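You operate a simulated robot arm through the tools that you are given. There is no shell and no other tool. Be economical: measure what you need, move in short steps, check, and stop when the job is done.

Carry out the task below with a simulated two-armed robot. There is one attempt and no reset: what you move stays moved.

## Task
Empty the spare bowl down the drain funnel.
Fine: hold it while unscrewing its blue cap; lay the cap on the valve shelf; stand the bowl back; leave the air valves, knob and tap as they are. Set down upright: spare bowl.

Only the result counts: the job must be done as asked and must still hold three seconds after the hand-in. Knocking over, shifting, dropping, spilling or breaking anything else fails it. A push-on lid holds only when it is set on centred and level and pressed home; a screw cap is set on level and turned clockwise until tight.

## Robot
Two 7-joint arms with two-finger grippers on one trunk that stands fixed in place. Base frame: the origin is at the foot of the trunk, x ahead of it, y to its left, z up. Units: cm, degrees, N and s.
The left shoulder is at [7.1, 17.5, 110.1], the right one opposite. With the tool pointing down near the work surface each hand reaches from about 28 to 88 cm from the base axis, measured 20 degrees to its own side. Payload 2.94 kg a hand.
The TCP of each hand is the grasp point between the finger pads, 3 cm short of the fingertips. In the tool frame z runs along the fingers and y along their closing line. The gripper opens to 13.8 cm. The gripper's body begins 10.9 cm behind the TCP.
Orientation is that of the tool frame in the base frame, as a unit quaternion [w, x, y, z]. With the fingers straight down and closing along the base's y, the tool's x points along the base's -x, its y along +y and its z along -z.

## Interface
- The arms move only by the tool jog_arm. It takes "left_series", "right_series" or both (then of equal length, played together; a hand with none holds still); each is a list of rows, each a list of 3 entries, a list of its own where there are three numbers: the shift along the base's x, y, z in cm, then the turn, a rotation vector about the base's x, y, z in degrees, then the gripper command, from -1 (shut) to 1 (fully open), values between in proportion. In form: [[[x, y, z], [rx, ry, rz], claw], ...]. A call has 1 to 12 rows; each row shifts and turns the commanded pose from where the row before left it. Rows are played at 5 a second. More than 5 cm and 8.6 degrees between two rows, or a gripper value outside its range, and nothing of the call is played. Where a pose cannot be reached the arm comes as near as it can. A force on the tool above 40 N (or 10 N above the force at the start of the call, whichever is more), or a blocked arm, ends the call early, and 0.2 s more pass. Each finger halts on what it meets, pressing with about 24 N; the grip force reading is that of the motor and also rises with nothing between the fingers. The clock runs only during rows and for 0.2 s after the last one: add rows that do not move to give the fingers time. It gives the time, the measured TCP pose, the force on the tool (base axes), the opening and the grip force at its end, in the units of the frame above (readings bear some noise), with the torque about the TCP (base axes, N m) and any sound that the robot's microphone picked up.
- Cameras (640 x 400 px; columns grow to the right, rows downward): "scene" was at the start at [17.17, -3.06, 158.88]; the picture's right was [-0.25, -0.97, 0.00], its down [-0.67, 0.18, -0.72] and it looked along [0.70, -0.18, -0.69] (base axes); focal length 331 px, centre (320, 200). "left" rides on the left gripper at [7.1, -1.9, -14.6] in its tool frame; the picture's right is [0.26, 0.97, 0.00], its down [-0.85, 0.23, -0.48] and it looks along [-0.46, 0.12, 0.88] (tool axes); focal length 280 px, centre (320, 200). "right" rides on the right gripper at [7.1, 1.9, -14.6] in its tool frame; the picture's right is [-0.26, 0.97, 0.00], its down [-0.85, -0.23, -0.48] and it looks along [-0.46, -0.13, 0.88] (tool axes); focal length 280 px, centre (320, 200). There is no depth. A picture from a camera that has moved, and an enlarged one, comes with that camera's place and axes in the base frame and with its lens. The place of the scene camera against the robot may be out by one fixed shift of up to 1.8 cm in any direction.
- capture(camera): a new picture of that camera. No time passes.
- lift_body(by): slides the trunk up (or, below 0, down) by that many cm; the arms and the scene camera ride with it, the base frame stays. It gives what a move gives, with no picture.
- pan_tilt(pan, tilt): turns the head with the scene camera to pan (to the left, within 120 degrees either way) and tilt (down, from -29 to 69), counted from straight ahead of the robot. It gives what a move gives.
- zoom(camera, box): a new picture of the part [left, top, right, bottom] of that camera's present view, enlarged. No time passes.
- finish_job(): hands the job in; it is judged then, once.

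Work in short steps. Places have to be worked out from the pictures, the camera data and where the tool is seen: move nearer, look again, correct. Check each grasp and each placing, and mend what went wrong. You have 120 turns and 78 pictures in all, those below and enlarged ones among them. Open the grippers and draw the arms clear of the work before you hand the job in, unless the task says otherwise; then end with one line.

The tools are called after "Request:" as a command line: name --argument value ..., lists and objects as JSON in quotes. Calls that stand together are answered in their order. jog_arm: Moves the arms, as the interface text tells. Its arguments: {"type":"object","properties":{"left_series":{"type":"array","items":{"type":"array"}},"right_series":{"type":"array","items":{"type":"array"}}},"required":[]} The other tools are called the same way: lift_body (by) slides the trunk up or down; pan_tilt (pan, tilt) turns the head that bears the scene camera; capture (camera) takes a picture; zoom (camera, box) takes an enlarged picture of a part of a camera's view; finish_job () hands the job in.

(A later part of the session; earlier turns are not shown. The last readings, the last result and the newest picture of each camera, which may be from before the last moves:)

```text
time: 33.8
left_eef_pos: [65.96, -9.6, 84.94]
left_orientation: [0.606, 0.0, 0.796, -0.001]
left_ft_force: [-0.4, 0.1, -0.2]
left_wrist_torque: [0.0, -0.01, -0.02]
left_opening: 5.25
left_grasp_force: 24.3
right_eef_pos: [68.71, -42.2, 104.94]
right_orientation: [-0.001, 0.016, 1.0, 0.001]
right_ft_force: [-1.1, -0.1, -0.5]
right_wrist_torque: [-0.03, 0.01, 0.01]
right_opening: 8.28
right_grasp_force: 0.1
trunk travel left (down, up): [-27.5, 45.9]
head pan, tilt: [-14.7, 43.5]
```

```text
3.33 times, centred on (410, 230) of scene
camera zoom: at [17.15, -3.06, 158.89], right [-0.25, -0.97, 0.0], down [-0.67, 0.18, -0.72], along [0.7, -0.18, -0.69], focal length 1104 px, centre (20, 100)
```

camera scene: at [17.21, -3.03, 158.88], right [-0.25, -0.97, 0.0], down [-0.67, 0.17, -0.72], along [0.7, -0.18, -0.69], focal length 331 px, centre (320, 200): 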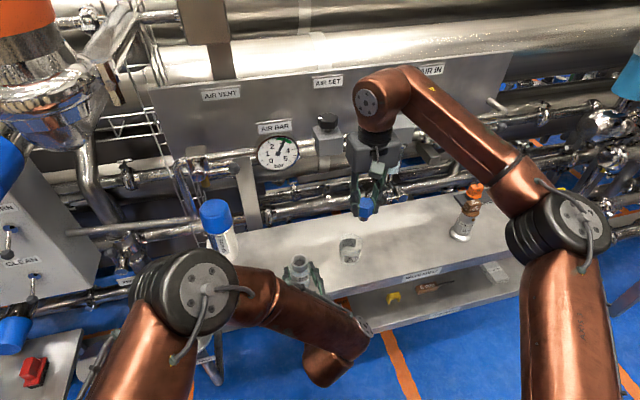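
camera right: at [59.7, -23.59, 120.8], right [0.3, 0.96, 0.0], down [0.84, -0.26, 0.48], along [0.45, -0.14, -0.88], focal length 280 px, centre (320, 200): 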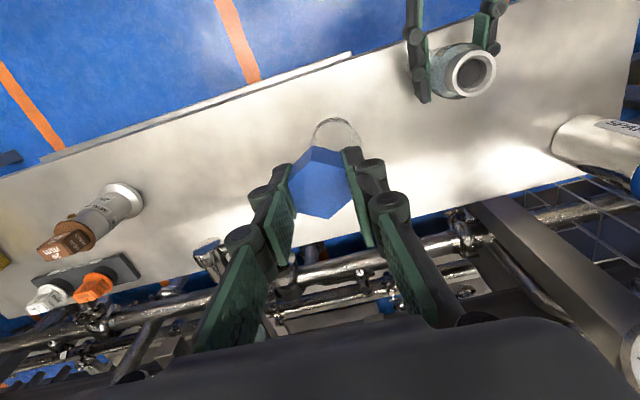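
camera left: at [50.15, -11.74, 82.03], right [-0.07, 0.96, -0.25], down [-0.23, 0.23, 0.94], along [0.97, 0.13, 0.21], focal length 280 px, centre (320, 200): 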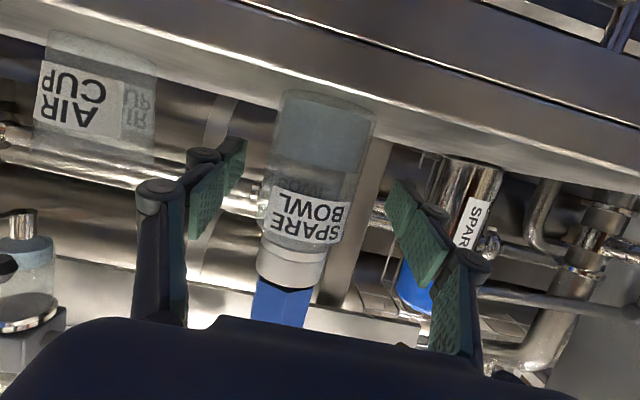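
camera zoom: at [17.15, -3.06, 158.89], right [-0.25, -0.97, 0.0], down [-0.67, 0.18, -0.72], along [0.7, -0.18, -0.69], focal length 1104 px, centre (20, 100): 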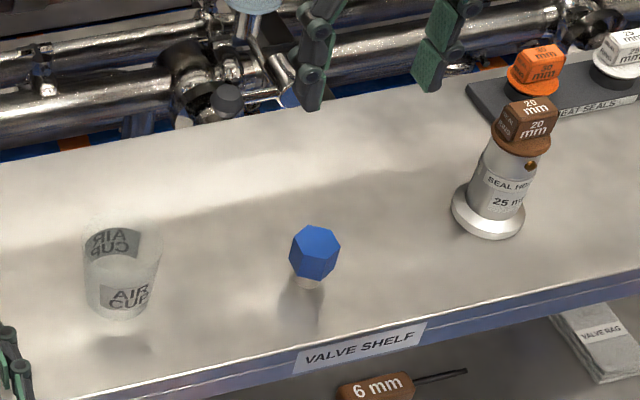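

The cap stands stably on the valve shelf. Now I lift the bowl level and slowly, drawing it back from the shelf toward the robot and to the left.

Request:
jog_arm --left_series '[[[0, 0, 0.5], [0, 0, 0], -1], [[0, 0, 1.2], [0, 0, 0], -1], [[0, 0, 2], [0, 0, 0], -1], [[0, 0, 2], [0, 0, 0], -1], [[-0.5, 0, 1.5], [0, 0, 0], -1], [[-1.5, 0.5, 0.8], [0, 0, 0], -1], [[-1.5, 1, 0], [0, 0, 0], -1], [[-1.5, 2, 0], [0, 0, 0], -1], [[-1, 2.5, 0], [0, 0, 0], -1], [[0, 2.5, 0], [0, 0, 0], -1], [[0, 1.5, 0], [0, 0, 0], -1], [[0, 0.5, 0], [0, 0, 0], -1]]'

Request:
capture --camera "scene"

```text
time: 36.4
left_eef_pos: [59.98, 0.74, 93.23]
left_orientation: [0.606, 0.0, 0.796, -0.001]
left_ft_force: [0.0, 0.6, -1.2]
left_wrist_torque: [-0.03, 0.04, -0.02]
left_opening: 5.24
left_grasp_force: 23.7
right_eef_pos: [68.63, -42.26, 104.88]
right_orientation: [0.0, 0.018, 1.0, 0.0]
right_ft_force: [0.1, 0.4, -0.5]
right_wrist_torque: [0.03, -0.02, -0.01]
right_opening: 8.27
right_grasp_force: 0.0
trunk travel left (down, up): [-27.5, 45.9]
head pan, tilt: [-14.7, 43.5]
```

```text
41 pictures are left
camera scene: at [17.22, -3.13, 158.88], right [-0.25, -0.97, 0.0], down [-0.67, 0.18, -0.72], along [0.7, -0.18, -0.69], focal length 331 px, centre (320, 200)
```

scene: 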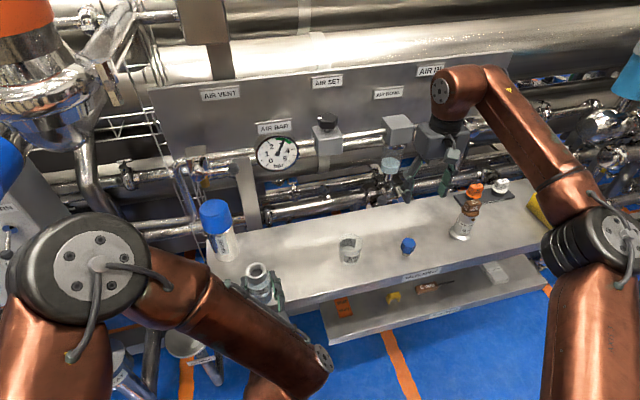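

The bowl is held level and clear. I carry it toward the funnel while yawing the hand by −60°, keeping it upright.

Request:
jog_arm --left_series '[[[0, 0.8, 0], [0, 0, -3], -1], [[-0.2, 1.8, 0], [0, 0, -5], -1], [[-0.2, 2, 0], [0, 0, -6], -1], [[-0.2, 2, 0], [0, 0, -6], -1], [[-0.2, 2, 0], [0, 0, -6], -1], [[-0.2, 2, 0], [0, 0, -6], -1], [[-0.2, 2, 0], [0, 0, -6], -1], [[-0.2, 2, 0], [0, 0, -6], -1], [[-0.2, 2, 0], [0, 0, -6], -1], [[-0.2, 1.5, 0], [0, 0, -5], -1], [[0, 0.8, 0], [0, 0, -3], -1], [[0, 0, 0], [0, 0, 0], -1]]'

Request:
capture --camera "scene"

Request:
capture --camera "left"

```text
time: 39.0
left_eef_pos: [45.94, 0.35, 88.57]
left_orientation: [0.612, 0.26, 0.723, -0.189]
left_ft_force: [-0.7, 0.0, -2.2]
left_wrist_torque: [0.01, 0.01, 0.06]
left_opening: 5.2
left_grasp_force: 24.3
left hand out of reach, approached as far as the arm can: row 4, 5, 6, 7, 8, 9, 10, 11
right_eef_pos: [68.63, -42.21, 104.83]
right_orientation: [0.0, 0.018, 1.0, 0.001]
right_ft_force: [-0.1, 0.5, -0.3]
right_wrist_torque: [0.0, 0.0, -0.05]
right_opening: 8.3
right_grasp_force: 0.1
trunk travel left (down, up): [-27.5, 45.9]
head pan, tilt: [-14.7, 43.5]
```

```text
40 pictures are left
camera scene: at [17.19, -3.13, 158.88], right [-0.25, -0.97, 0.0], down [-0.67, 0.18, -0.72], along [0.7, -0.18, -0.69], focal length 331 px, centre (320, 200)
```

scene: 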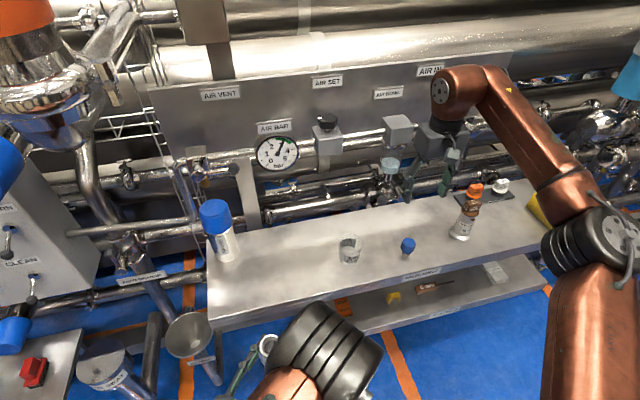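

```text
39 pictures are left
camera left: at [32.65, 8.38, 84.16], right [0.56, 0.8, -0.21], down [-0.13, 0.34, 0.93], along [0.82, -0.49, 0.3], focal length 280 px, centre (320, 200)
```

left: 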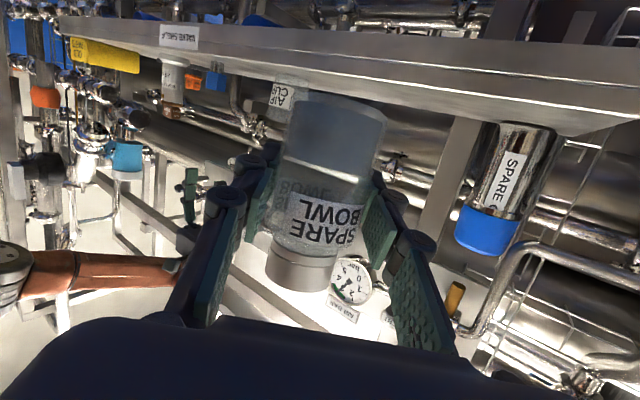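

That yaw is beyond the left arm's reach, but the bowl is still nearly upright and nothing has spilled. I'll pour by pitching the hand instead (mouth toward +x), so I turn the yaw back and move toward the funnel.

Request:
jog_arm --left_series '[[[0.5, 0.3, 0.5], [0, 0, 4], -1], [[1, 0.5, 0.6], [0, 0, 5], -1], [[1, 0.8, 0.6], [0, 0, 5], -1], [[1, 1, 0.6], [0, 0, 6], -1], [[1, 1.2, 0.6], [0, 0, 6], -1], [[1, 1.4, 0.6], [0, 0, 6], -1], [[1, 1.5, 0.6], [0, 0, 5], -1], [[1, 1.5, 0.3], [0, 0, 0], -1], [[0.5, 1, 0], [0, 0, 0], -1], [[0, 0, 0], [0, 0, 0], -1]]'

Request:
capture --camera "scene"

```text
time: 41.2
left_eef_pos: [53.67, 9.64, 93.21]
left_orientation: [0.635, 0.033, 0.772, -0.003]
left_ft_force: [-0.1, 0.1, -1.3]
left_wrist_torque: [0.02, 0.02, 0.01]
left_opening: 5.22
left_grasp_force: 23.8
right_eef_pos: [68.63, -42.23, 104.83]
right_orientation: [-0.001, 0.018, 1.0, 0.002]
right_ft_force: [0.2, 0.2, -0.4]
right_wrist_torque: [0.0, 0.01, 0.02]
right_opening: 8.29
right_grasp_force: 0.0
trunk travel left (down, up): [-27.5, 45.9]
head pan, tilt: [-14.7, 43.5]
```

```text
38 pictures are left
camera scene: at [17.2, -3.14, 158.88], right [-0.25, -0.97, 0.0], down [-0.67, 0.18, -0.72], along [0.7, -0.18, -0.69], focal length 331 px, centre (320, 200)
```

scene: 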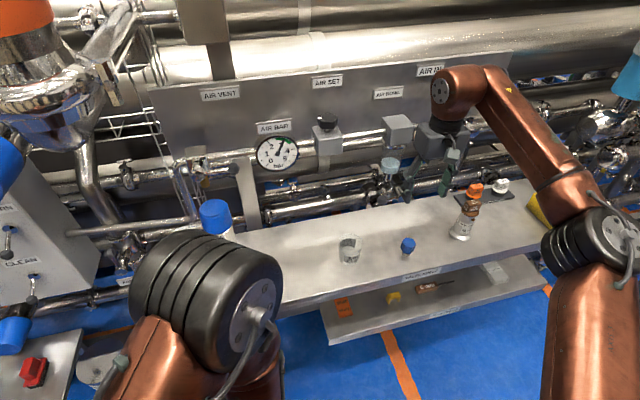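

Recovered. Next I move over the funnel, to TCP (60,22.8,84), with a small forward pitch of the bowl, keeping the mouth above the liquid.

Request:
jog_arm --left_series '[[[0.4, 0.8, -0.5], [0, 2, 0], -1], [[0.7, 1.5, -1], [0, 2, 0], -1], [[0.8, 1.8, -1], [0, 2, 0], -1], [[0.8, 1.8, -1], [0, 2, 0], -1], [[0.8, 1.8, -1], [0, 2, 0], -1], [[0.8, 1.8, -1], [0, 2, 0], -1], [[0.8, 1.8, -1], [0, 2, 0], -1], [[0.8, 1.3, -1], [0, 2, 0], -1], [[0.4, 0.5, -1], [0, 2, 0], -1], [[0, 0, 0], [0, 0, 0], -1]]'

Request:
capture --camera "scene"

Request:
capture --camera "left"

```text
time: 43.4
left_eef_pos: [59.92, 19.27, 85.46]
left_orientation: [0.506, 0.03, 0.862, -0.005]
left_ft_force: [0.1, -0.8, -0.7]
left_wrist_torque: [0.0, -0.02, 0.0]
left_opening: 5.21
left_grasp_force: 23.9
left hand out of reach, approached as far as the arm can: row 7, 8, 9
right_eef_pos: [68.67, -42.3, 104.88]
right_orientation: [-0.001, 0.017, 1.0, 0.0]
right_ft_force: [-0.6, -0.3, -0.2]
right_wrist_torque: [-0.02, 0.0, 0.01]
right_opening: 8.24
right_grasp_force: 0.1
trunk travel left (down, up): [-27.5, 45.9]
head pan, tilt: [-14.7, 43.5]
```

```text
37 pictures are left
camera scene: at [17.18, -3.1, 158.88], right [-0.25, -0.97, 0.0], down [-0.67, 0.18, -0.72], along [0.7, -0.18, -0.69], focal length 331 px, centre (320, 200)
```

scene: 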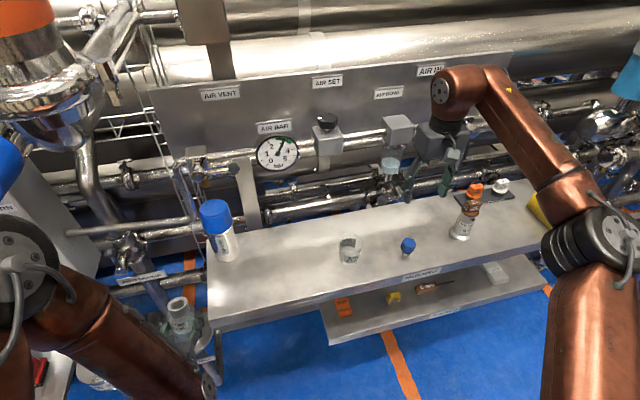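

```text
36 pictures are left
camera left: at [43.84, 18.14, 86.3], right [-0.07, 0.98, -0.21], down [0.01, 0.21, 0.98], along [1.0, 0.07, -0.03], focal length 280 px, centre (320, 200)
```

left: 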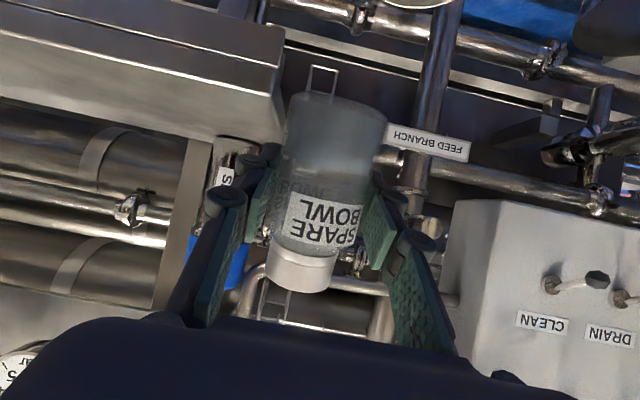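

The reach limit is due to the forward-pointing hand; pitching it down should free it. I pitch +24° here (the mouth is already over the funnel's edge) and then check.

Request:
jog_arm --left_series '[[[0, 0, 0], [0, 5, 0], -1], [[0, 0.2, 0], [0, 5, 0], -1], [[0, 0.4, 0], [0, 5, 0], -1], [[0, 0.5, 0], [0, 5, 0], -1], [[0, 0.5, 0], [0, 4, 0], -1], [[0, 0, 0], [0, 0, 0], -1]]'

Request:
zoom --camera "scene" --box '[60, 220, 300, 400]'

```text
time: 44.8
left_eef_pos: [59.72, 20.82, 85.43]
left_orientation: [0.315, 0.029, 0.948, -0.015]
left_ft_force: [0.7, 0.2, -1.1]
left_wrist_torque: [0.02, 0.03, 0.0]
left_opening: 5.22
left_grasp_force: 24.2
right_eef_pos: [68.67, -42.2, 104.95]
right_orientation: [0.0, 0.018, 1.0, 0.001]
right_ft_force: [-0.2, 0.3, 0.6]
right_wrist_torque: [0.01, -0.02, -0.01]
right_opening: 8.27
right_grasp_force: 0.1
trunk travel left (down, up): [-27.5, 45.9]
head pan, tilt: [-14.7, 43.5]
```

```text
2.22 times, centred on (180, 310) of scene
camera zoom: at [17.2, -3.13, 158.88], right [-0.25, -0.97, 0.0], down [-0.67, 0.18, -0.72], along [0.7, -0.18, -0.69], focal length 736 px, centre (631, -44)
```

zoom: 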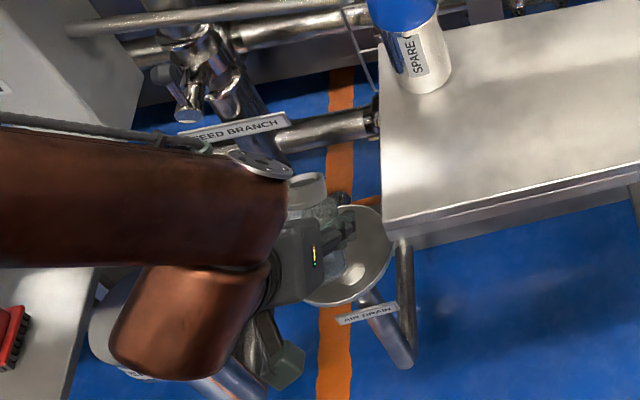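

The tilt is reachable now. To locate the funnel rim more accurately I take a left-hand view.

Request:
capture --camera "left"

```text
34 pictures are left
camera left: at [45.38, 19.92, 92.71], right [-0.15, 0.97, -0.17], down [0.41, 0.21, 0.89], along [0.9, 0.06, -0.43], focal length 280 px, centre (320, 200)
```

left: 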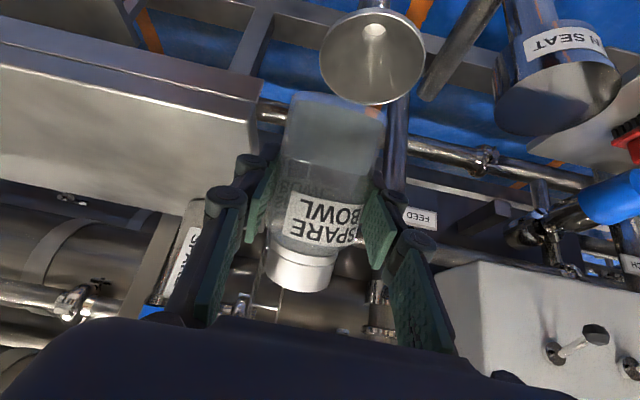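

Comparing the ring's size in three views puts the funnel rim lower than I thought: centre ≈ (70.7,25,58), radius ≈7. I descend toward it at the current tilt with x held back, then look again.

Request:
jog_arm --left_series '[[[0, 0.8, -1], [0, 0, 0], -1], [[0, 1, -2], [0, 0, 0], -1], [[0, 1, -2], [0, 0, 0], -1], [[0, 1, -2], [0, 0, 0], -1], [[0, 0.4, -2], [0, 0, 0], -1], [[0, 0, -2], [0, 0, 0], -1], [[0, 0, -1], [0, 0, 0], -1], [[0, 0, 0], [0, 0, 0], -1]]'

Request:
capture --camera "left"

Request:
zoom --camera "scene" --box '[60, 220, 300, 400]'

```text
time: 46.6
left_eef_pos: [59.75, 24.96, 73.4]
left_orientation: [0.316, 0.03, 0.948, -0.016]
left_ft_force: [0.5, -0.1, -1.5]
left_wrist_torque: [0.01, 0.02, 0.01]
left_opening: 5.2
left_grasp_force: 23.7
right_eef_pos: [68.62, -42.22, 104.86]
right_orientation: [-0.001, 0.018, 1.0, 0.001]
right_ft_force: [0.0, 0.2, 0.0]
right_wrist_torque: [0.0, -0.02, -0.02]
right_opening: 8.26
right_grasp_force: 0.1
trunk travel left (down, up): [-27.5, 45.9]
head pan, tilt: [-14.7, 43.5]
```

```text
33 pictures are left
camera left: at [45.36, 24.11, 80.74], right [-0.15, 0.97, -0.17], down [0.41, 0.21, 0.89], along [0.9, 0.06, -0.43], focal length 280 px, centre (320, 200)
```

left: 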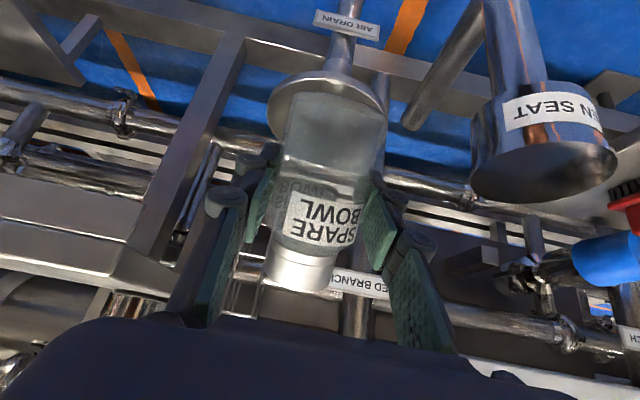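

```text
2.22 times, centred on (180, 310) of scene
camera zoom: at [17.19, -3.06, 158.88], right [-0.25, -0.97, 0.0], down [-0.67, 0.18, -0.72], along [0.7, -0.18, -0.69], focal length 736 px, centre (631, -44)
```

zoom: 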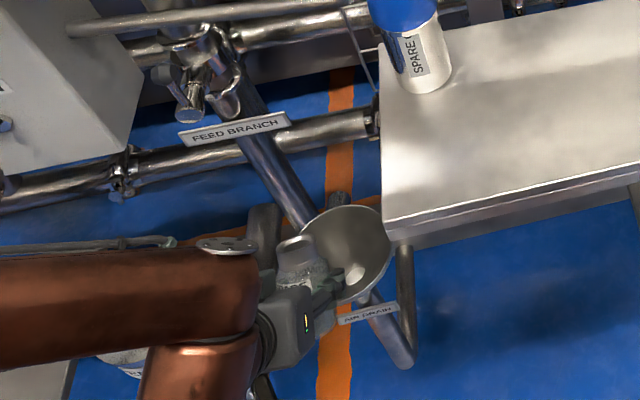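

Funnel confirmed at ≈(70.7,24.8,57). I move to TCP (64.5,25,66) with the tilt rising to about 56°.

Request:
jog_arm --left_series '[[[0.5, 0, -0.8], [0, 2, 0], -1], [[0.7, 0, -1], [0, 2, 0], -1], [[0.7, 0, -1], [0, 2, 0], -1], [[0.7, 0, -1.1], [0, 3, 0], -1], [[0.7, 0, -1.1], [0, 3, 0], -1], [[0.7, 0, -1.1], [0, 3, 0], -1], [[0.7, 0, -1.1], [0, 3, 0], -1], [[0, 0, 0], [0, 0, 0], -1]]'

Request:
zoom --camera "scene" --box '[100, 250, 260, 400]'

Request:
capture --camera "left"

```text
time: 48.4
left_eef_pos: [64.51, 25.13, 66.13]
left_orientation: [0.165, 0.026, 0.986, -0.021]
left_ft_force: [0.1, 0.2, -1.7]
left_wrist_torque: [0.0, -0.01, -0.02]
left_opening: 5.2
left_grasp_force: 24.1
right_eef_pos: [68.6, -42.12, 104.86]
right_orientation: [0.001, 0.018, 1.0, 0.001]
right_ft_force: [0.4, 0.0, 0.2]
right_wrist_torque: [0.03, 0.0, 0.02]
right_opening: 8.31
right_grasp_force: 0.1
trunk travel left (down, up): [-27.5, 45.9]
head pan, tilt: [-14.7, 43.5]
```

```text
2.67 times, centred on (180, 325) of scene
camera zoom: at [17.16, -3.08, 158.89], right [-0.25, -0.97, 0.0], down [-0.67, 0.18, -0.72], along [0.7, -0.18, -0.69], focal length 883 px, centre (693, -133)
```

zoom: 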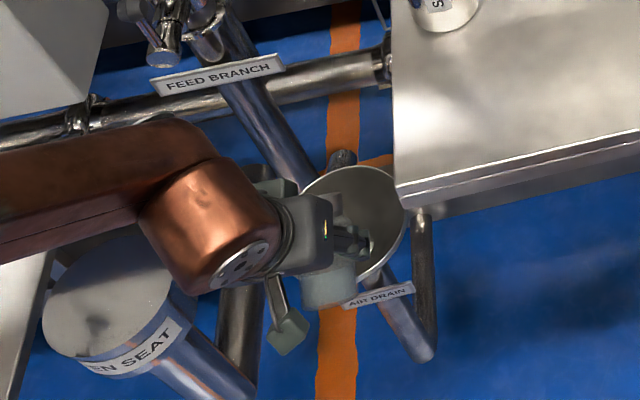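

```text
30 pictures are left
camera left: at [53.1, 24.1, 77.67], right [-0.19, 0.97, -0.11], down [0.66, 0.21, 0.72], along [0.73, 0.06, -0.69], focal length 280 px, centre (320, 200)
```

left: 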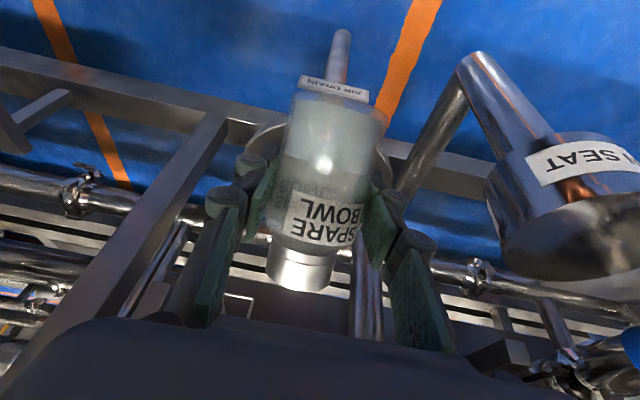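

Mouth is estimated at (69.3,25,69), directly above the funnel. I now pour slowly by tilting further, about 2.5° per row.

Request:
jog_arm --left_series '[[[0, 0, 0], [0, 2.5, 0], -1], [[-0.1, 0, 0], [0, 2.5, 0], -1], [[-0.1, 0, 0], [0, 2.5, 0], -1], [[-0.1, 0, 0], [0, 2.5, 0], -1], [[-0.1, 0, 0], [0, 2.5, 0], -1], [[0, 0, 0], [0, 2.5, 0], -1], [[0, 0, 0], [0, 2.5, 0], -1], [[0, 0, 0], [0, 2.5, 0], -1]]'

Request:
capture --camera "left"

Request:
zoom --camera "scene" --box '[100, 250, 260, 400]'

```text
time: 50.2
left_eef_pos: [64.16, 25.02, 66.35]
left_orientation: [-0.009, 0.022, 0.999, -0.025]
left_ft_force: [-0.3, -0.9, -2.3]
left_wrist_torque: [-0.02, 0.05, 0.03]
left_opening: 5.17
left_grasp_force: 23.2
right_eef_pos: [68.68, -42.21, 104.89]
right_orientation: [-0.001, 0.018, 1.0, 0.0]
right_ft_force: [0.0, 0.5, -0.4]
right_wrist_torque: [-0.01, 0.01, 0.0]
right_opening: 8.28
right_grasp_force: 0.1
trunk travel left (down, up): [-27.5, 45.9]
head pan, tilt: [-14.7, 43.5]
```

```text
29 pictures are left
camera left: at [57.3, 24.17, 80.98], right [-0.22, 0.97, -0.04], down [0.87, 0.21, 0.45], along [0.45, 0.06, -0.89], focal length 280 px, centre (320, 200)
```

left: 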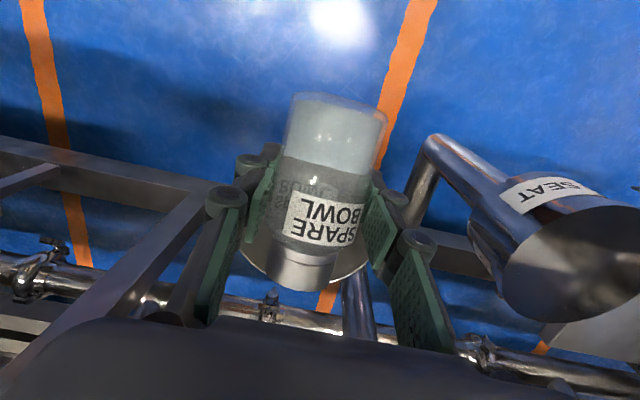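

```text
2.67 times, centred on (180, 325) of scene
camera zoom: at [17.22, -3.05, 158.87], right [-0.25, -0.97, 0.0], down [-0.67, 0.18, -0.72], along [0.7, -0.18, -0.69], focal length 883 px, centre (693, -133)
```

zoom: 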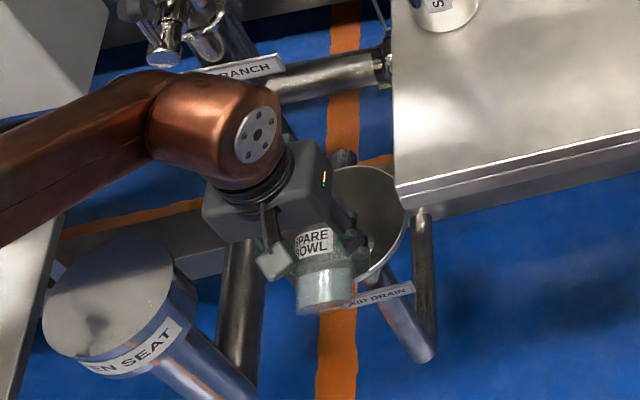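

I zoom into the left view to check where the mouth lies relative to the funnel before tilting on.

Request:
zoom --camera "left" --box '[210, 80, 410, 310]'

```text
1.74 times, centred on (310, 195) of left
camera zoom: at [57.3, 24.17, 80.98], right [-0.22, 0.97, -0.04], down [0.87, 0.21, 0.45], along [0.45, 0.06, -0.89], focal length 488 px, centre (337, 209)
```

zoom: 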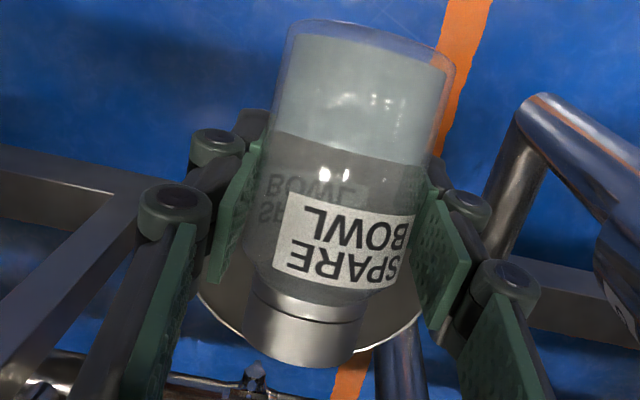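

The mouth at (69.8,25,67.8) is over the funnel (centre ≈71,25). I continue tilting, with slight downward motion avoided.

Request:
jog_arm --left_series '[[[0.1, 0, 0], [0, 2.5, 0], -1], [[0.1, 0, 0], [0, 2.5, 0], -1], [[0.1, 0, 0], [0, 2.5, 0], -1], [[0.1, 0, 0], [0, 2.5, 0], -1], [[0, 0, 0], [0, 2.5, 0], -1], [[0, 0, 0], [0, 2.5, 0], -1], [[0, 0, 0], [0, 2.5, 0], -1], [[0, 0, 0], [0, 2.5, 0], -1], [[0, 0, 0], [0, 0, 0], -1]]'

Request:
capture --camera "left"

Request:
zoom --camera "scene" --box '[100, 250, 260, 400]'

```text
time: 52.2
left_eef_pos: [64.35, 25.07, 66.36]
left_orientation: [-0.183, 0.018, 0.983, -0.028]
left_ft_force: [0.4, -0.4, -1.8]
left_wrist_torque: [-0.01, 0.0, -0.02]
left_opening: 5.17
left_grasp_force: 24.1
right_eef_pos: [68.62, -42.15, 104.93]
right_orientation: [0.0, 0.017, 1.0, 0.0]
right_ft_force: [-0.1, -0.9, -0.4]
right_wrist_torque: [0.0, 0.01, 0.01]
right_opening: 8.28
right_grasp_force: 0.0
trunk travel left (down, up): [-27.5, 45.9]
head pan, tilt: [-14.7, 43.5]
```

```text
26 pictures are left
camera left: at [63.14, 24.18, 82.49], right [-0.22, 0.97, 0.03], down [0.97, 0.21, 0.13], along [0.11, 0.06, -0.99], focal length 280 px, centre (320, 200)
```

left: 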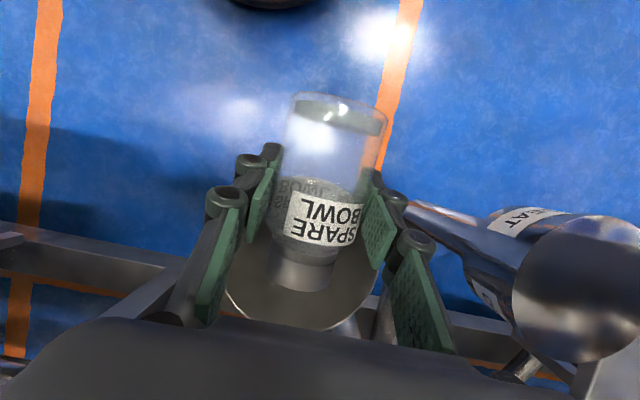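

```text
2.67 times, centred on (180, 325) of scene
camera zoom: at [17.18, -3.05, 158.88], right [-0.25, -0.97, 0.0], down [-0.67, 0.18, -0.72], along [0.7, -0.18, -0.69], focal length 883 px, centre (693, -133)
```

zoom: 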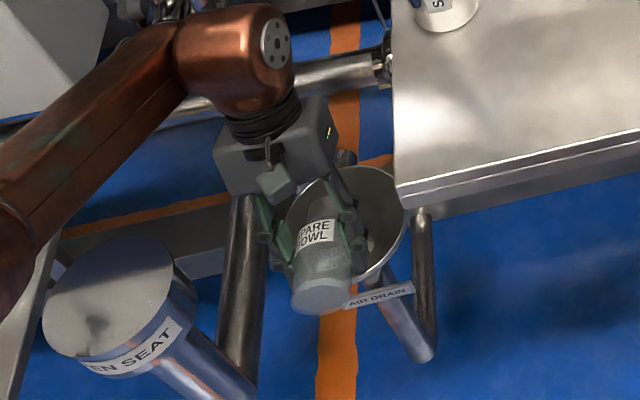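

It's draining: only a little is left at the bottom. I tilt on toward about 130°.

Request:
jog_arm --left_series '[[[0, 0, 0], [0, 3, 0], -1], [[0, 0, 0], [0, 3, 0], -1], [[0, 0, 0], [0, 3, 0], -1], [[0, 0, 0], [0, 3, 0], -1], [[0, 0, 0.2], [0, 3, 0], -1], [[0, 0, 0.2], [0, 3, 0], -1], [[0.1, 0, 0.2], [0, 3, 0], -1], [[0.1, 0, 0.2], [0, 3, 0], -1], [[0.1, 0, 0.2], [0, 3, 0], -1], [[0.1, 0, 0.2], [0, 3, 0], -1], [[0.1, 0, 0.2], [0, 3, 0], -1], [[0, 0, 0], [0, 0, 0], -1]]'

Request:
zoom --camera "left" --box '[210, 80, 410, 310]'

```text
time: 53.0
left_eef_pos: [63.87, 24.55, 66.03]
left_orientation: [-0.224, 0.024, 0.974, -0.027]
left_ft_force: [0.7, 0.7, -1.6]
left_wrist_torque: [0.0, 0.0, -0.01]
left_opening: 5.19
left_grasp_force: 24.2
left hand out of reach, approached as far as the arm can: row 2, 3, 4
right_eef_pos: [68.64, -42.66, 104.86]
right_orientation: [-0.001, 0.02, 1.0, 0.002]
right_ft_force: [-0.2, -0.2, 1.4]
right_wrist_torque: [0.03, 0.03, -0.02]
right_opening: 8.27
right_grasp_force: 0.0
trunk travel left (down, up): [-27.5, 45.9]
head pan, tilt: [-14.7, 43.5]
stopped in row 4 (left hand): the arm was blocked; the commanded pose is now the measured one
```

```text
1.74 times, centred on (310, 195) of left
camera zoom: at [64.05, 23.64, 82.26], right [-0.2, 0.98, 0.05], down [0.98, 0.2, 0.04], along [0.03, 0.06, -1.0], focal length 488 px, centre (337, 209)
```

zoom: 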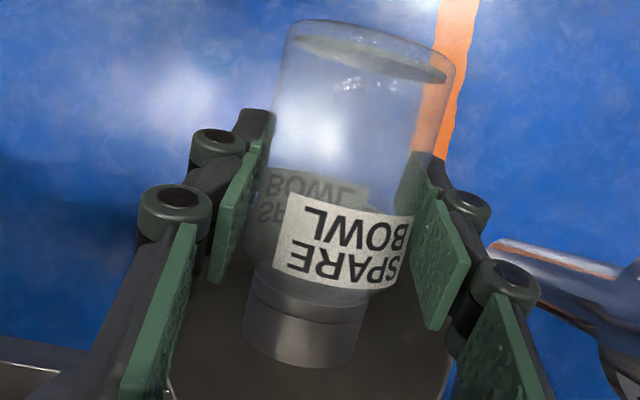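

The tilt stopped at about 101° (arm limit). Only a thin film shows; I hold here 2 s and look again.

Request:
jog_arm --left_series '[[[0, 0, 0], [0, 0, 0], -1], [[0, 0, 0], [0, 0, 0], -1], [[0, 0, 0], [0, 0, 0], -1], [[0, 0, 0], [0, 0, 0], -1], [[0, 0, 0], [0, 0, 0], -1], [[0, 0, 0], [0, 0, 0], -1], [[0, 0, 0], [0, 0, 0], -1], [[0, 0, 0], [0, 0, 0], -1], [[0, 0, 0], [0, 0, 0], -1], [[0, 0, 0], [0, 0, 0], -1]]'

Request:
zoom --camera "left" --box '[210, 80, 410, 310]'

```text
time: 55.2
left_eef_pos: [63.92, 24.78, 66.0]
left_orientation: [-0.224, 0.023, 0.974, -0.028]
left_ft_force: [0.2, 0.1, -1.3]
left_wrist_torque: [0.0, 0.0, 0.02]
left_opening: 5.15
left_grasp_force: 24.0
right_eef_pos: [68.7, -42.36, 104.91]
right_orientation: [0.0, 0.019, 1.0, 0.002]
right_ft_force: [-0.2, 0.2, -0.4]
right_wrist_torque: [-0.05, -0.01, -0.02]
right_opening: 8.28
right_grasp_force: 0.0
trunk travel left (down, up): [-27.5, 45.9]
head pan, tilt: [-14.7, 43.5]
```

```text
1.74 times, centred on (310, 195) of left
camera zoom: at [63.92, 23.85, 82.35], right [-0.2, 0.98, 0.05], down [0.98, 0.2, 0.04], along [0.03, 0.06, -1.0], focal length 488 px, centre (337, 209)
```

zoom: 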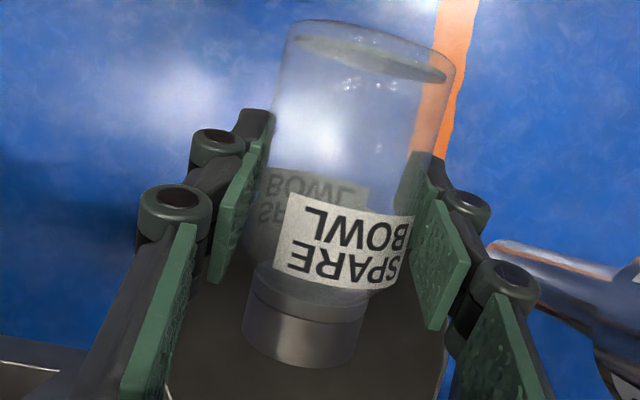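

A thin residue may remain, so I want more tilt. I raise the trunk 12 cm so the forearm comes in more steeply, then lower the bowl back by the arm.

Request:
lift_body --by 12

Request:
jog_arm --left_series '[[[0, 0, -1.5], [0, 0, 0], -1], [[0, 0, -2], [0, 0, 0], -1], [[0, 0, -2], [0, 0, 0], -1], [[0, 0, -2], [0, 0, 0], -1], [[0, 0, -2], [0, 0, 0], -1], [[0, 0, -1.5], [0, 0, 0], -1], [[0, 0, -0.5], [0, 0, 0], -1], [[0, 0, 0], [0, 0, 0], -1]]'

```text
time: 56.7
left_eef_pos: [64.31, 24.79, 82.69]
left_orientation: [-0.185, 0.023, 0.982, -0.026]
left_ft_force: [0.6, 0.2, -1.2]
left_wrist_torque: [0.0, -0.02, -0.01]
left_opening: 5.18
left_grasp_force: 23.5
right_eef_pos: [66.56, -42.25, 120.8]
right_orientation: [0.03, 0.02, 0.999, 0.001]
right_ft_force: [-0.1, 0.1, 0.6]
right_wrist_torque: [0.02, 0.03, -0.03]
right_opening: 8.28
right_grasp_force: 0.1
trunk travel left (down, up): [-39.5, 33.9]
head pan, tilt: [-14.7, 43.5]
```

```text
time: 58.5
left_eef_pos: [63.27, 25.99, 80.04]
left_orientation: [-0.184, 0.019, 0.982, -0.026]
left_ft_force: [1.1, 0.4, -1.4]
left_wrist_torque: [-0.05, 0.03, 0.0]
left_opening: 5.18
left_grasp_force: 24.2
left hand out of reach, approached as far as the arm can: row 1, 2, 3, 4, 5, 6, 7
right_eef_pos: [66.48, -42.37, 120.91]
right_orientation: [0.031, 0.019, 0.999, 0.001]
right_ft_force: [0.0, 0.2, -1.3]
right_wrist_torque: [-0.01, 0.01, 0.02]
right_opening: 8.27
right_grasp_force: 0.1
trunk travel left (down, up): [-39.5, 33.9]
head pan, tilt: [-14.7, 43.5]
```

Raising the trunk didn't help the reach. I bring it back down, and will instead yaw the hand so that it leans left, which suits this arm better.

Request:
lift_body --by -12

Request:
capture --camera "scene"

```text
time: 60.0
left_eef_pos: [63.06, 25.84, 68.32]
left_orientation: [-0.184, 0.023, 0.982, -0.028]
left_ft_force: [-0.3, -0.2, -0.7]
left_wrist_torque: [0.04, -0.03, -0.02]
left_opening: 5.2
left_grasp_force: 23.5
right_eef_pos: [66.4, -42.34, 109.0]
right_orientation: [0.032, 0.019, 0.999, 0.002]
right_ft_force: [0.2, 0.2, 0.2]
right_wrist_torque: [0.01, -0.02, 0.0]
right_opening: 8.3
right_grasp_force: 0.0
trunk travel left (down, up): [-27.5, 45.9]
head pan, tilt: [-14.7, 43.5]
```

```text
22 pictures are left
camera scene: at [17.09, -3.06, 158.91], right [-0.25, -0.97, 0.0], down [-0.67, 0.18, -0.72], along [0.7, -0.18, -0.69], focal length 331 px, centre (320, 200)
```

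scene: 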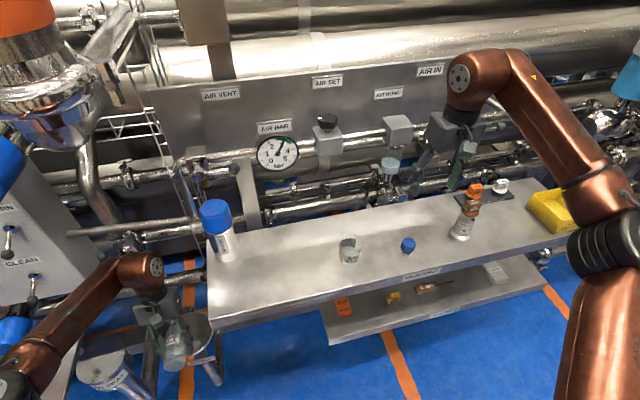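

Now I yaw +48° with the mouth kept over the funnel, raising slightly to keep the gripper above shelf level.

Request:
jog_arm --left_series '[[[0.4, -0.4, 0.6], [0, 0, 6], -1], [[0.4, -0.5, 0.6], [0, 0, 6], -1], [[0.4, -0.6, 0.6], [0, 0, 6], -1], [[0.4, -0.6, 0.6], [0, 0, 6], -1], [[0.4, -0.6, 0.3], [0, 0, 6], -1], [[0.4, -0.6, 0], [0, 0, 6], -1], [[0.5, -0.6, 0], [0, 0, 6], -1], [[0.5, -0.6, 0], [0, 0, 6], -1], [[0, 0, 0], [0, 0, 0], -1]]'

Request:
capture --camera "left"

```text
time: 62.0
left_eef_pos: [66.57, 21.46, 71.02]
left_orientation: [-0.158, -0.379, 0.906, -0.099]
left_ft_force: [0.4, -0.2, -1.4]
left_wrist_torque: [0.0, -0.02, 0.02]
left_opening: 5.16
left_grasp_force: 24.3
right_eef_pos: [66.56, -42.41, 108.98]
right_orientation: [0.031, 0.018, 0.999, 0.001]
right_ft_force: [1.0, -0.5, -1.0]
right_wrist_torque: [0.0, -0.01, -0.03]
right_opening: 8.27
right_grasp_force: 0.1
trunk travel left (down, up): [-27.5, 45.9]
head pan, tilt: [-14.7, 43.5]
```

```text
21 pictures are left
camera left: at [66.39, 19.83, 87.12], right [-0.87, 0.5, 0.04], down [0.5, 0.86, 0.12], along [0.03, 0.12, -0.99], focal length 280 px, centre (320, 200)
```

left: 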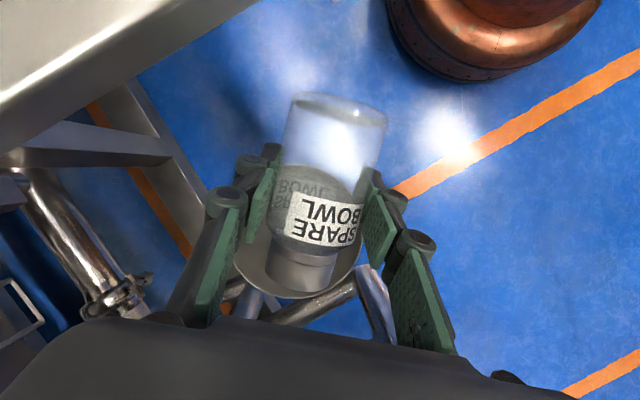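

Mouth is over the funnel centre. I tilt further about the axis perpendicular to the pouring direction.

Request:
jog_arm --left_series '[[[0, 0, 0], [-3.2, 2.4, 0], -1], [[0, 0, 0], [-3.2, 2.4, 0], -1], [[0, 0, 0], [-3.2, 2.4, 0], -1], [[0, 0, 0], [-3.2, 2.4, 0], -1], [[0.1, 0, 0], [-3.2, 2.4, 0], -1], [[0.1, 0, 0], [-3.2, 2.4, 0], -1], [[0.1, 0, 0], [-3.2, 2.4, 0], -1], [[0.1, 0, 0], [-3.2, 2.4, 0], -1], [[0, 0, 0], [0, 0, 0], -1]]'

Request:
capture --camera "left"

```text
time: 64.0
left_eef_pos: [64.14, 19.68, 72.41]
left_orientation: [-0.347, -0.344, 0.845, -0.218]
left_ft_force: [-0.1, -0.3, -1.6]
left_wrist_torque: [-0.03, -0.01, 0.0]
left_opening: 5.15
left_grasp_force: 24.1
left hand out of reach, approached as far as the arm can: row 6, 7, 8
right_eef_pos: [65.43, -43.1, 109.55]
right_orientation: [0.037, 0.02, 0.999, 0.003]
right_ft_force: [-0.1, 0.2, 0.7]
right_wrist_torque: [-0.06, -0.04, 0.0]
right_opening: 8.27
right_grasp_force: 0.1
trunk travel left (down, up): [-27.5, 45.9]
head pan, tilt: [-14.7, 43.5]
```

```text
20 pictures are left
camera left: at [68.33, 24.08, 87.51], right [-0.85, 0.53, 0.07], down [0.48, 0.81, -0.34], along [-0.23, -0.25, -0.94], focal length 280 px, centre (320, 200)
```

left: 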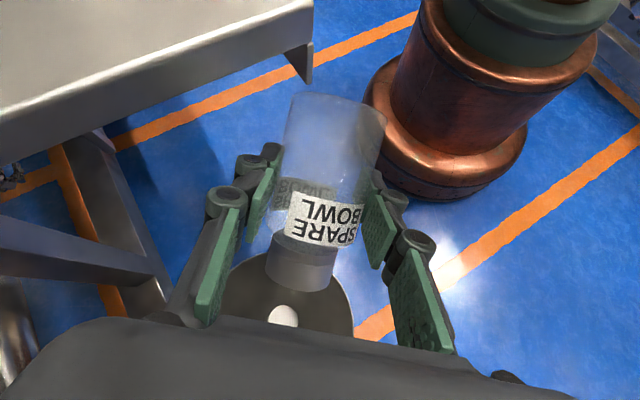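

The bowl is tilted 122° with the mouth inside the rim's outline, and the residue disc is gone. I hold for 1.5 s and zoom to verify.

Request:
jog_arm --left_series '[[[0, 0, 0], [0, 0, 0], -1], [[0, 0, 0], [0, 0, 0], -1], [[0, 0, 0], [0, 0, 0], -1], [[0, 0, 0], [0, 0, 0], -1], [[0, 0, 0], [0, 0, 0], -1], [[0, 0, 0], [0, 0, 0], -1], [[0, 0, 0], [0, 0, 0], -1]]'

Request:
zoom --camera "left" --box '[210, 80, 410, 340]'

```text
time: 65.6
left_eef_pos: [64.03, 19.95, 72.2]
left_orientation: [-0.347, -0.35, 0.843, -0.218]
left_ft_force: [0.4, -0.5, -0.8]
left_wrist_torque: [0.01, -0.02, 0.01]
left_opening: 5.18
left_grasp_force: 23.7
right_eef_pos: [65.64, -43.17, 109.42]
right_orientation: [0.038, 0.02, 0.999, 0.003]
right_ft_force: [0.6, -0.2, 0.6]
right_wrist_torque: [-0.02, 0.0, -0.03]
right_opening: 8.29
right_grasp_force: 0.1
trunk travel left (down, up): [-27.5, 45.9]
head pan, tilt: [-14.7, 43.5]
```

```text
1.54 times, centred on (310, 210) of left
camera zoom: at [68.13, 24.35, 87.24], right [-0.85, 0.52, 0.07], down [0.47, 0.81, -0.34], along [-0.24, -0.25, -0.94], focal length 431 px, centre (335, 185)
```

zoom: 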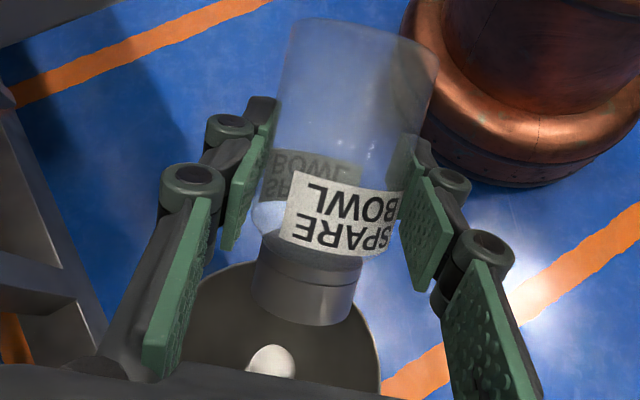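

Empty. I reverse the tilt and the yaw, lifting as I go.

Request:
jog_arm --left_series '[[[0.3, 0.2, 0.3], [3.2, -2.4, 0], -1], [[0.3, 0.2, 0.3], [3.2, -2.4, 0], -1], [[0.3, 0.2, 0.5], [3.2, -2.4, 0], -1], [[0.3, 0.2, 0.5], [3.2, -2.4, 0], -1], [[0.3, 0.3, 0.5], [3.2, -2.4, 0], -1], [[0, 0.5, 0.5], [3.2, -2.4, 0], -1], [[-0.3, 0.5, 0.5], [0, 0, -7], -1], [[-0.4, 0.5, 0.5], [0, 0, -7], -1], [[-0.4, 0.5, 0.5], [0, 0, -7], -1], [[-0.4, 0.5, 0.5], [0, 0, -7], -1], [[-0.4, 0.5, 0.5], [0, 0, -7], -1], [[-0.4, 0.5, 0.5], [0, 0, -7], -1]]'

```text
time: 68.2
left_eef_pos: [64.16, 25.52, 75.72]
left_orientation: [-0.217, -0.028, 0.975, -0.042]
left_ft_force: [-0.1, 0.6, -0.6]
left_wrist_torque: [-0.01, -0.04, 0.03]
left_opening: 5.18
left_grasp_force: 23.9
right_eef_pos: [66.55, -42.15, 108.86]
right_orientation: [0.031, 0.019, 0.999, 0.001]
right_ft_force: [0.3, 0.0, 0.6]
right_wrist_torque: [-0.07, 0.01, -0.03]
right_opening: 8.29
right_grasp_force: 0.0
trunk travel left (down, up): [-27.5, 45.9]
head pan, tilt: [-14.7, 43.5]
```

Next I pitch back toward upright while rising to z≈88.

Request:
jog_arm --left_series '[[[-0.4, -0.3, 1.2], [0, -6, 0], -1], [[-0.4, -0.3, 1.2], [0, -6, 0], -1], [[-0.4, -0.3, 1.2], [0, -6, 0], -1], [[-0.4, -0.3, 1.2], [0, -6, 0], -1], [[-0.4, -0.3, 1.2], [0, -6, 0], -1], [[-0.4, -0.3, 1.2], [0, -6, 0], -1], [[-0.4, -0.4, 1.2], [0, -6, 0], -1], [[-0.4, -0.5, 1.2], [0, -6, 0], -1], [[-0.4, -0.6, 1.2], [0, -6, 0], -1], [[-0.4, -0.7, 1.2], [0, -6, 0], -1], [[-0.4, -0.8, 1.2], [0, -4, 0], -1], [[0, 0, 0], [0, 0, 0], -1]]'

```text
time: 70.8
left_eef_pos: [59.64, 20.44, 89.17]
left_orientation: [0.334, -0.002, 0.941, -0.051]
left_ft_force: [-0.1, -0.3, -0.8]
left_wrist_torque: [0.0, 0.0, 0.0]
left_opening: 5.15
left_grasp_force: 24.0
right_eef_pos: [66.56, -42.38, 108.94]
right_orientation: [0.032, 0.019, 0.999, 0.001]
right_ft_force: [0.0, 0.1, -0.5]
right_wrist_torque: [-0.01, 0.0, -0.01]
right_opening: 8.29
right_grasp_force: 0.0
trunk travel left (down, up): [-27.5, 45.9]
head pan, tilt: [-14.7, 43.5]
```

Now I move back toward the right, continuing to bring the bowl upright.

Request:
jog_arm --left_series '[[[-0.3, -1, 0.6], [0, -3, 0], -1], [[-0.3, -1.2, 0.6], [0, -3, 0], -1], [[-0.3, -1.2, 0.6], [0, -3, 0], -1], [[-0.3, -1.2, 0.6], [0, -3, 0], -1], [[-0.3, -1.5, 0.6], [0, -3, 0], -1], [[-0.3, -1.5, 0.6], [0, -3, 0], -1], [[-0.3, -1.5, 0.4], [0, -3, 0], -1], [[-0.3, -1.5, 0.3], [0, -3, 0], -1], [[0, -1.5, 0], [0, -3, 0], -1], [[0, -1.5, 0], [0, -3, 0], -1], [[0, -1.5, 0], [0, -3, 0], -1], [[0, -1.5, 0], [0, -3, 0], -1]]'

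Request:
capture --camera "scene"

```text
time: 73.4
left_eef_pos: [57.36, 3.76, 93.52]
left_orientation: [0.608, 0.014, 0.792, -0.048]
left_ft_force: [0.0, 0.3, -1.0]
left_wrist_torque: [0.02, -0.01, 0.04]
left_opening: 5.17
left_grasp_force: 24.4
right_eef_pos: [66.53, -42.58, 108.89]
right_orientation: [0.032, 0.02, 0.999, 0.002]
right_ft_force: [-0.5, -0.7, -0.5]
right_wrist_torque: [0.03, 0.01, -0.02]
right_opening: 8.28
right_grasp_force: 0.0
trunk travel left (down, up): [-27.5, 45.9]
head pan, tilt: [-14.7, 43.5]
```

```text
18 pictures are left
camera scene: at [17.2, -3.31, 158.88], right [-0.25, -0.97, 0.0], down [-0.67, 0.18, -0.72], along [0.7, -0.18, -0.69], focal length 331 px, centre (320, 200)
```

scene: 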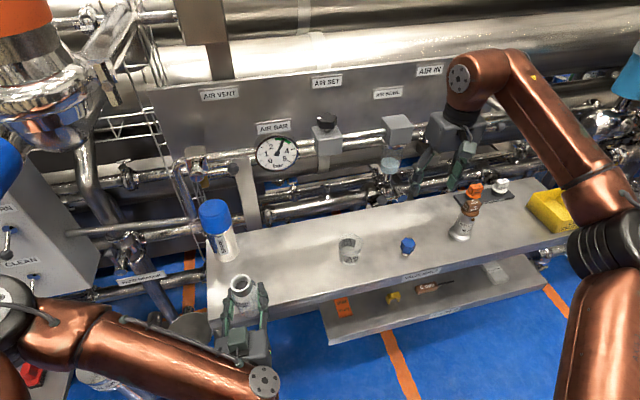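

The bowl is nearly upright (3.4° lean toward +y), which I correct while carrying it back over its old place.

Request:
jog_arm --left_series '[[[0, -1.2, 0], [0.4, 0, 0], -1], [[0.2, -1.8, 0], [0.5, 0, 0], -1], [[0.5, -1.8, 0], [0.5, 0, 0], -1], [[0.8, -1.8, 0], [0.5, 0, 0], -1], [[0.8, -1.8, 0], [0.5, 0, 0], -1], [[1, -1.8, 0], [0.5, 0, 0], -1], [[1, -1.5, 0], [0.5, 0, 0], -1], [[1, -1, 0], [0, 0, 0], -1], [[1, -0.8, 0], [0, 0, 0], -1], [[1, -0.3, 0], [0, 0, 0], -1], [[1, 0, 0], [0, 0, 0], -1], [[0.4, 0, 0], [0, 0, 0], -1]]'

```text
time: 76.0
left_eef_pos: [66.07, -9.96, 93.59]
left_orientation: [0.607, 0.033, 0.794, -0.025]
left_ft_force: [-0.1, 0.1, -0.5]
left_wrist_torque: [-0.01, 0.04, 0.0]
left_opening: 5.17
left_grasp_force: 23.6
right_eef_pos: [66.46, -42.42, 108.91]
right_orientation: [0.032, 0.019, 0.999, 0.001]
right_ft_force: [-0.3, -0.4, 0.2]
right_wrist_torque: [0.02, -0.03, 0.0]
right_opening: 8.28
right_grasp_force: 0.1
trunk travel left (down, up): [-27.5, 45.9]
head pan, tilt: [-14.7, 43.5]
```

Upright within 0.5°. I lower it toward the shelf, stopping just above contact height.

Request:
jog_arm --left_series '[[[0.1, 0, -1.5], [0, 0, 0], -1], [[0, 0, -2], [0, 0, 0], -1], [[0, 0, -2], [0, 0, 0], -1], [[0, 0, -1.5], [0, 0, 0], -1], [[0, 0, -0.8], [0, 0, 0], -1], [[0, 0, -0.4], [0, 0, 0], -1], [[0, 0, -0.2], [0, 0, 0], -1], [[0, 0, -0.1], [0, 0, 0], -1], [[0, 0, 0], [0, 0, 0], -1]]'

Request:
zoom --camera "scene" --box '[230, 200, 390, 320]'

```text
time: 78.0
left_eef_pos: [66.17, -9.99, 85.09]
left_orientation: [0.608, 0.031, 0.793, -0.024]
left_ft_force: [-1.7, 1.5, 10.2]
left_wrist_torque: [0.13, 0.31, -0.03]
left_opening: 5.16
left_grasp_force: 24.0
right_eef_pos: [66.41, -42.46, 108.99]
right_orientation: [0.031, 0.02, 0.999, 0.001]
right_ft_force: [-0.6, 0.4, 0.5]
right_wrist_torque: [0.01, 0.01, -0.02]
right_opening: 8.29
right_grasp_force: 0.1
trunk travel left (down, up): [-27.5, 45.9]
head pan, tilt: [-14.7, 43.5]
```

```text
3.33 times, centred on (310, 260) of scene
camera zoom: at [17.06, -3.14, 158.91], right [-0.25, -0.97, 0.0], down [-0.67, 0.18, -0.73], along [0.7, -0.18, -0.69], focal length 1104 px, centre (353, 0)
```

zoom: 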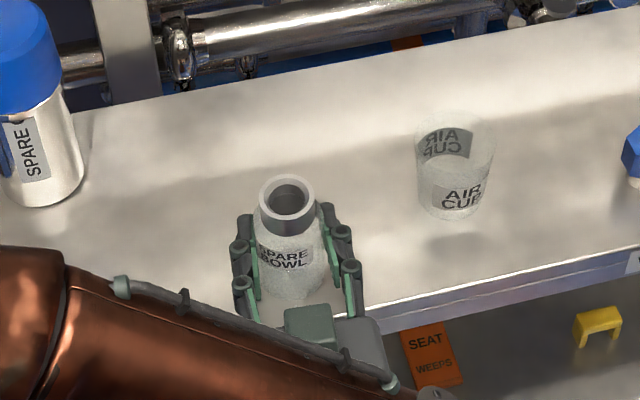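

Contact made (10 N) at the old place. I relieve slightly and open evenly.

Request:
jog_arm --left_series '[[[0, 0, 0.15], [0, 0, 0], -1], [[0, 0, 0], [0, 0, 0], -0.2], [[0, 0, 0], [0, 0, 0], 0.0], [[0, 0, 0], [0, 0, 0], 0.2], [[0, 0, 0], [0, 0, 0], 0.35], [[0, 0, 0], [0, 0, 0], 0.35], [[0, 0, 0], [0, 0, 0], 0.35]]'

Request:
zoom --camera "scene" --box '[230, 200, 390, 320]'

```text
time: 79.6
left_eef_pos: [66.41, -10.01, 85.26]
left_orientation: [0.606, 0.033, 0.794, -0.026]
left_ft_force: [-0.6, 1.0, -0.9]
left_wrist_torque: [0.02, 0.0, -0.01]
left_opening: 9.34
left_grasp_force: 0.0
right_eef_pos: [66.6, -42.48, 108.84]
right_orientation: [0.031, 0.019, 0.999, 0.001]
right_ft_force: [0.2, 0.8, 0.4]
right_wrist_torque: [-0.03, -0.04, 0.01]
right_opening: 8.28
right_grasp_force: 0.0
trunk travel left (down, up): [-27.5, 45.9]
head pan, tilt: [-14.7, 43.5]
```

```text
3.33 times, centred on (310, 260) of scene
camera zoom: at [17.2, -3.19, 158.88], right [-0.25, -0.97, 0.0], down [-0.67, 0.18, -0.72], along [0.7, -0.18, -0.69], focal length 1104 px, centre (353, 0)
```

zoom: 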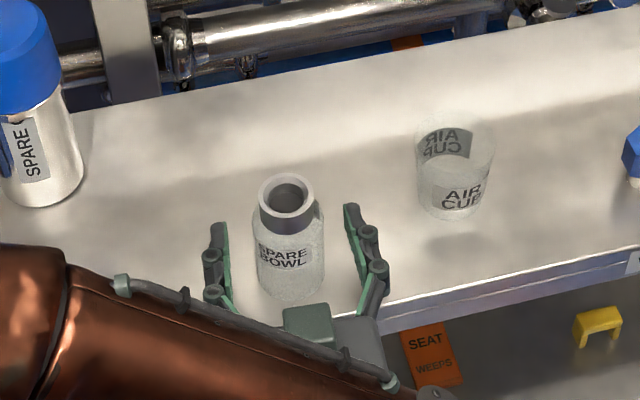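

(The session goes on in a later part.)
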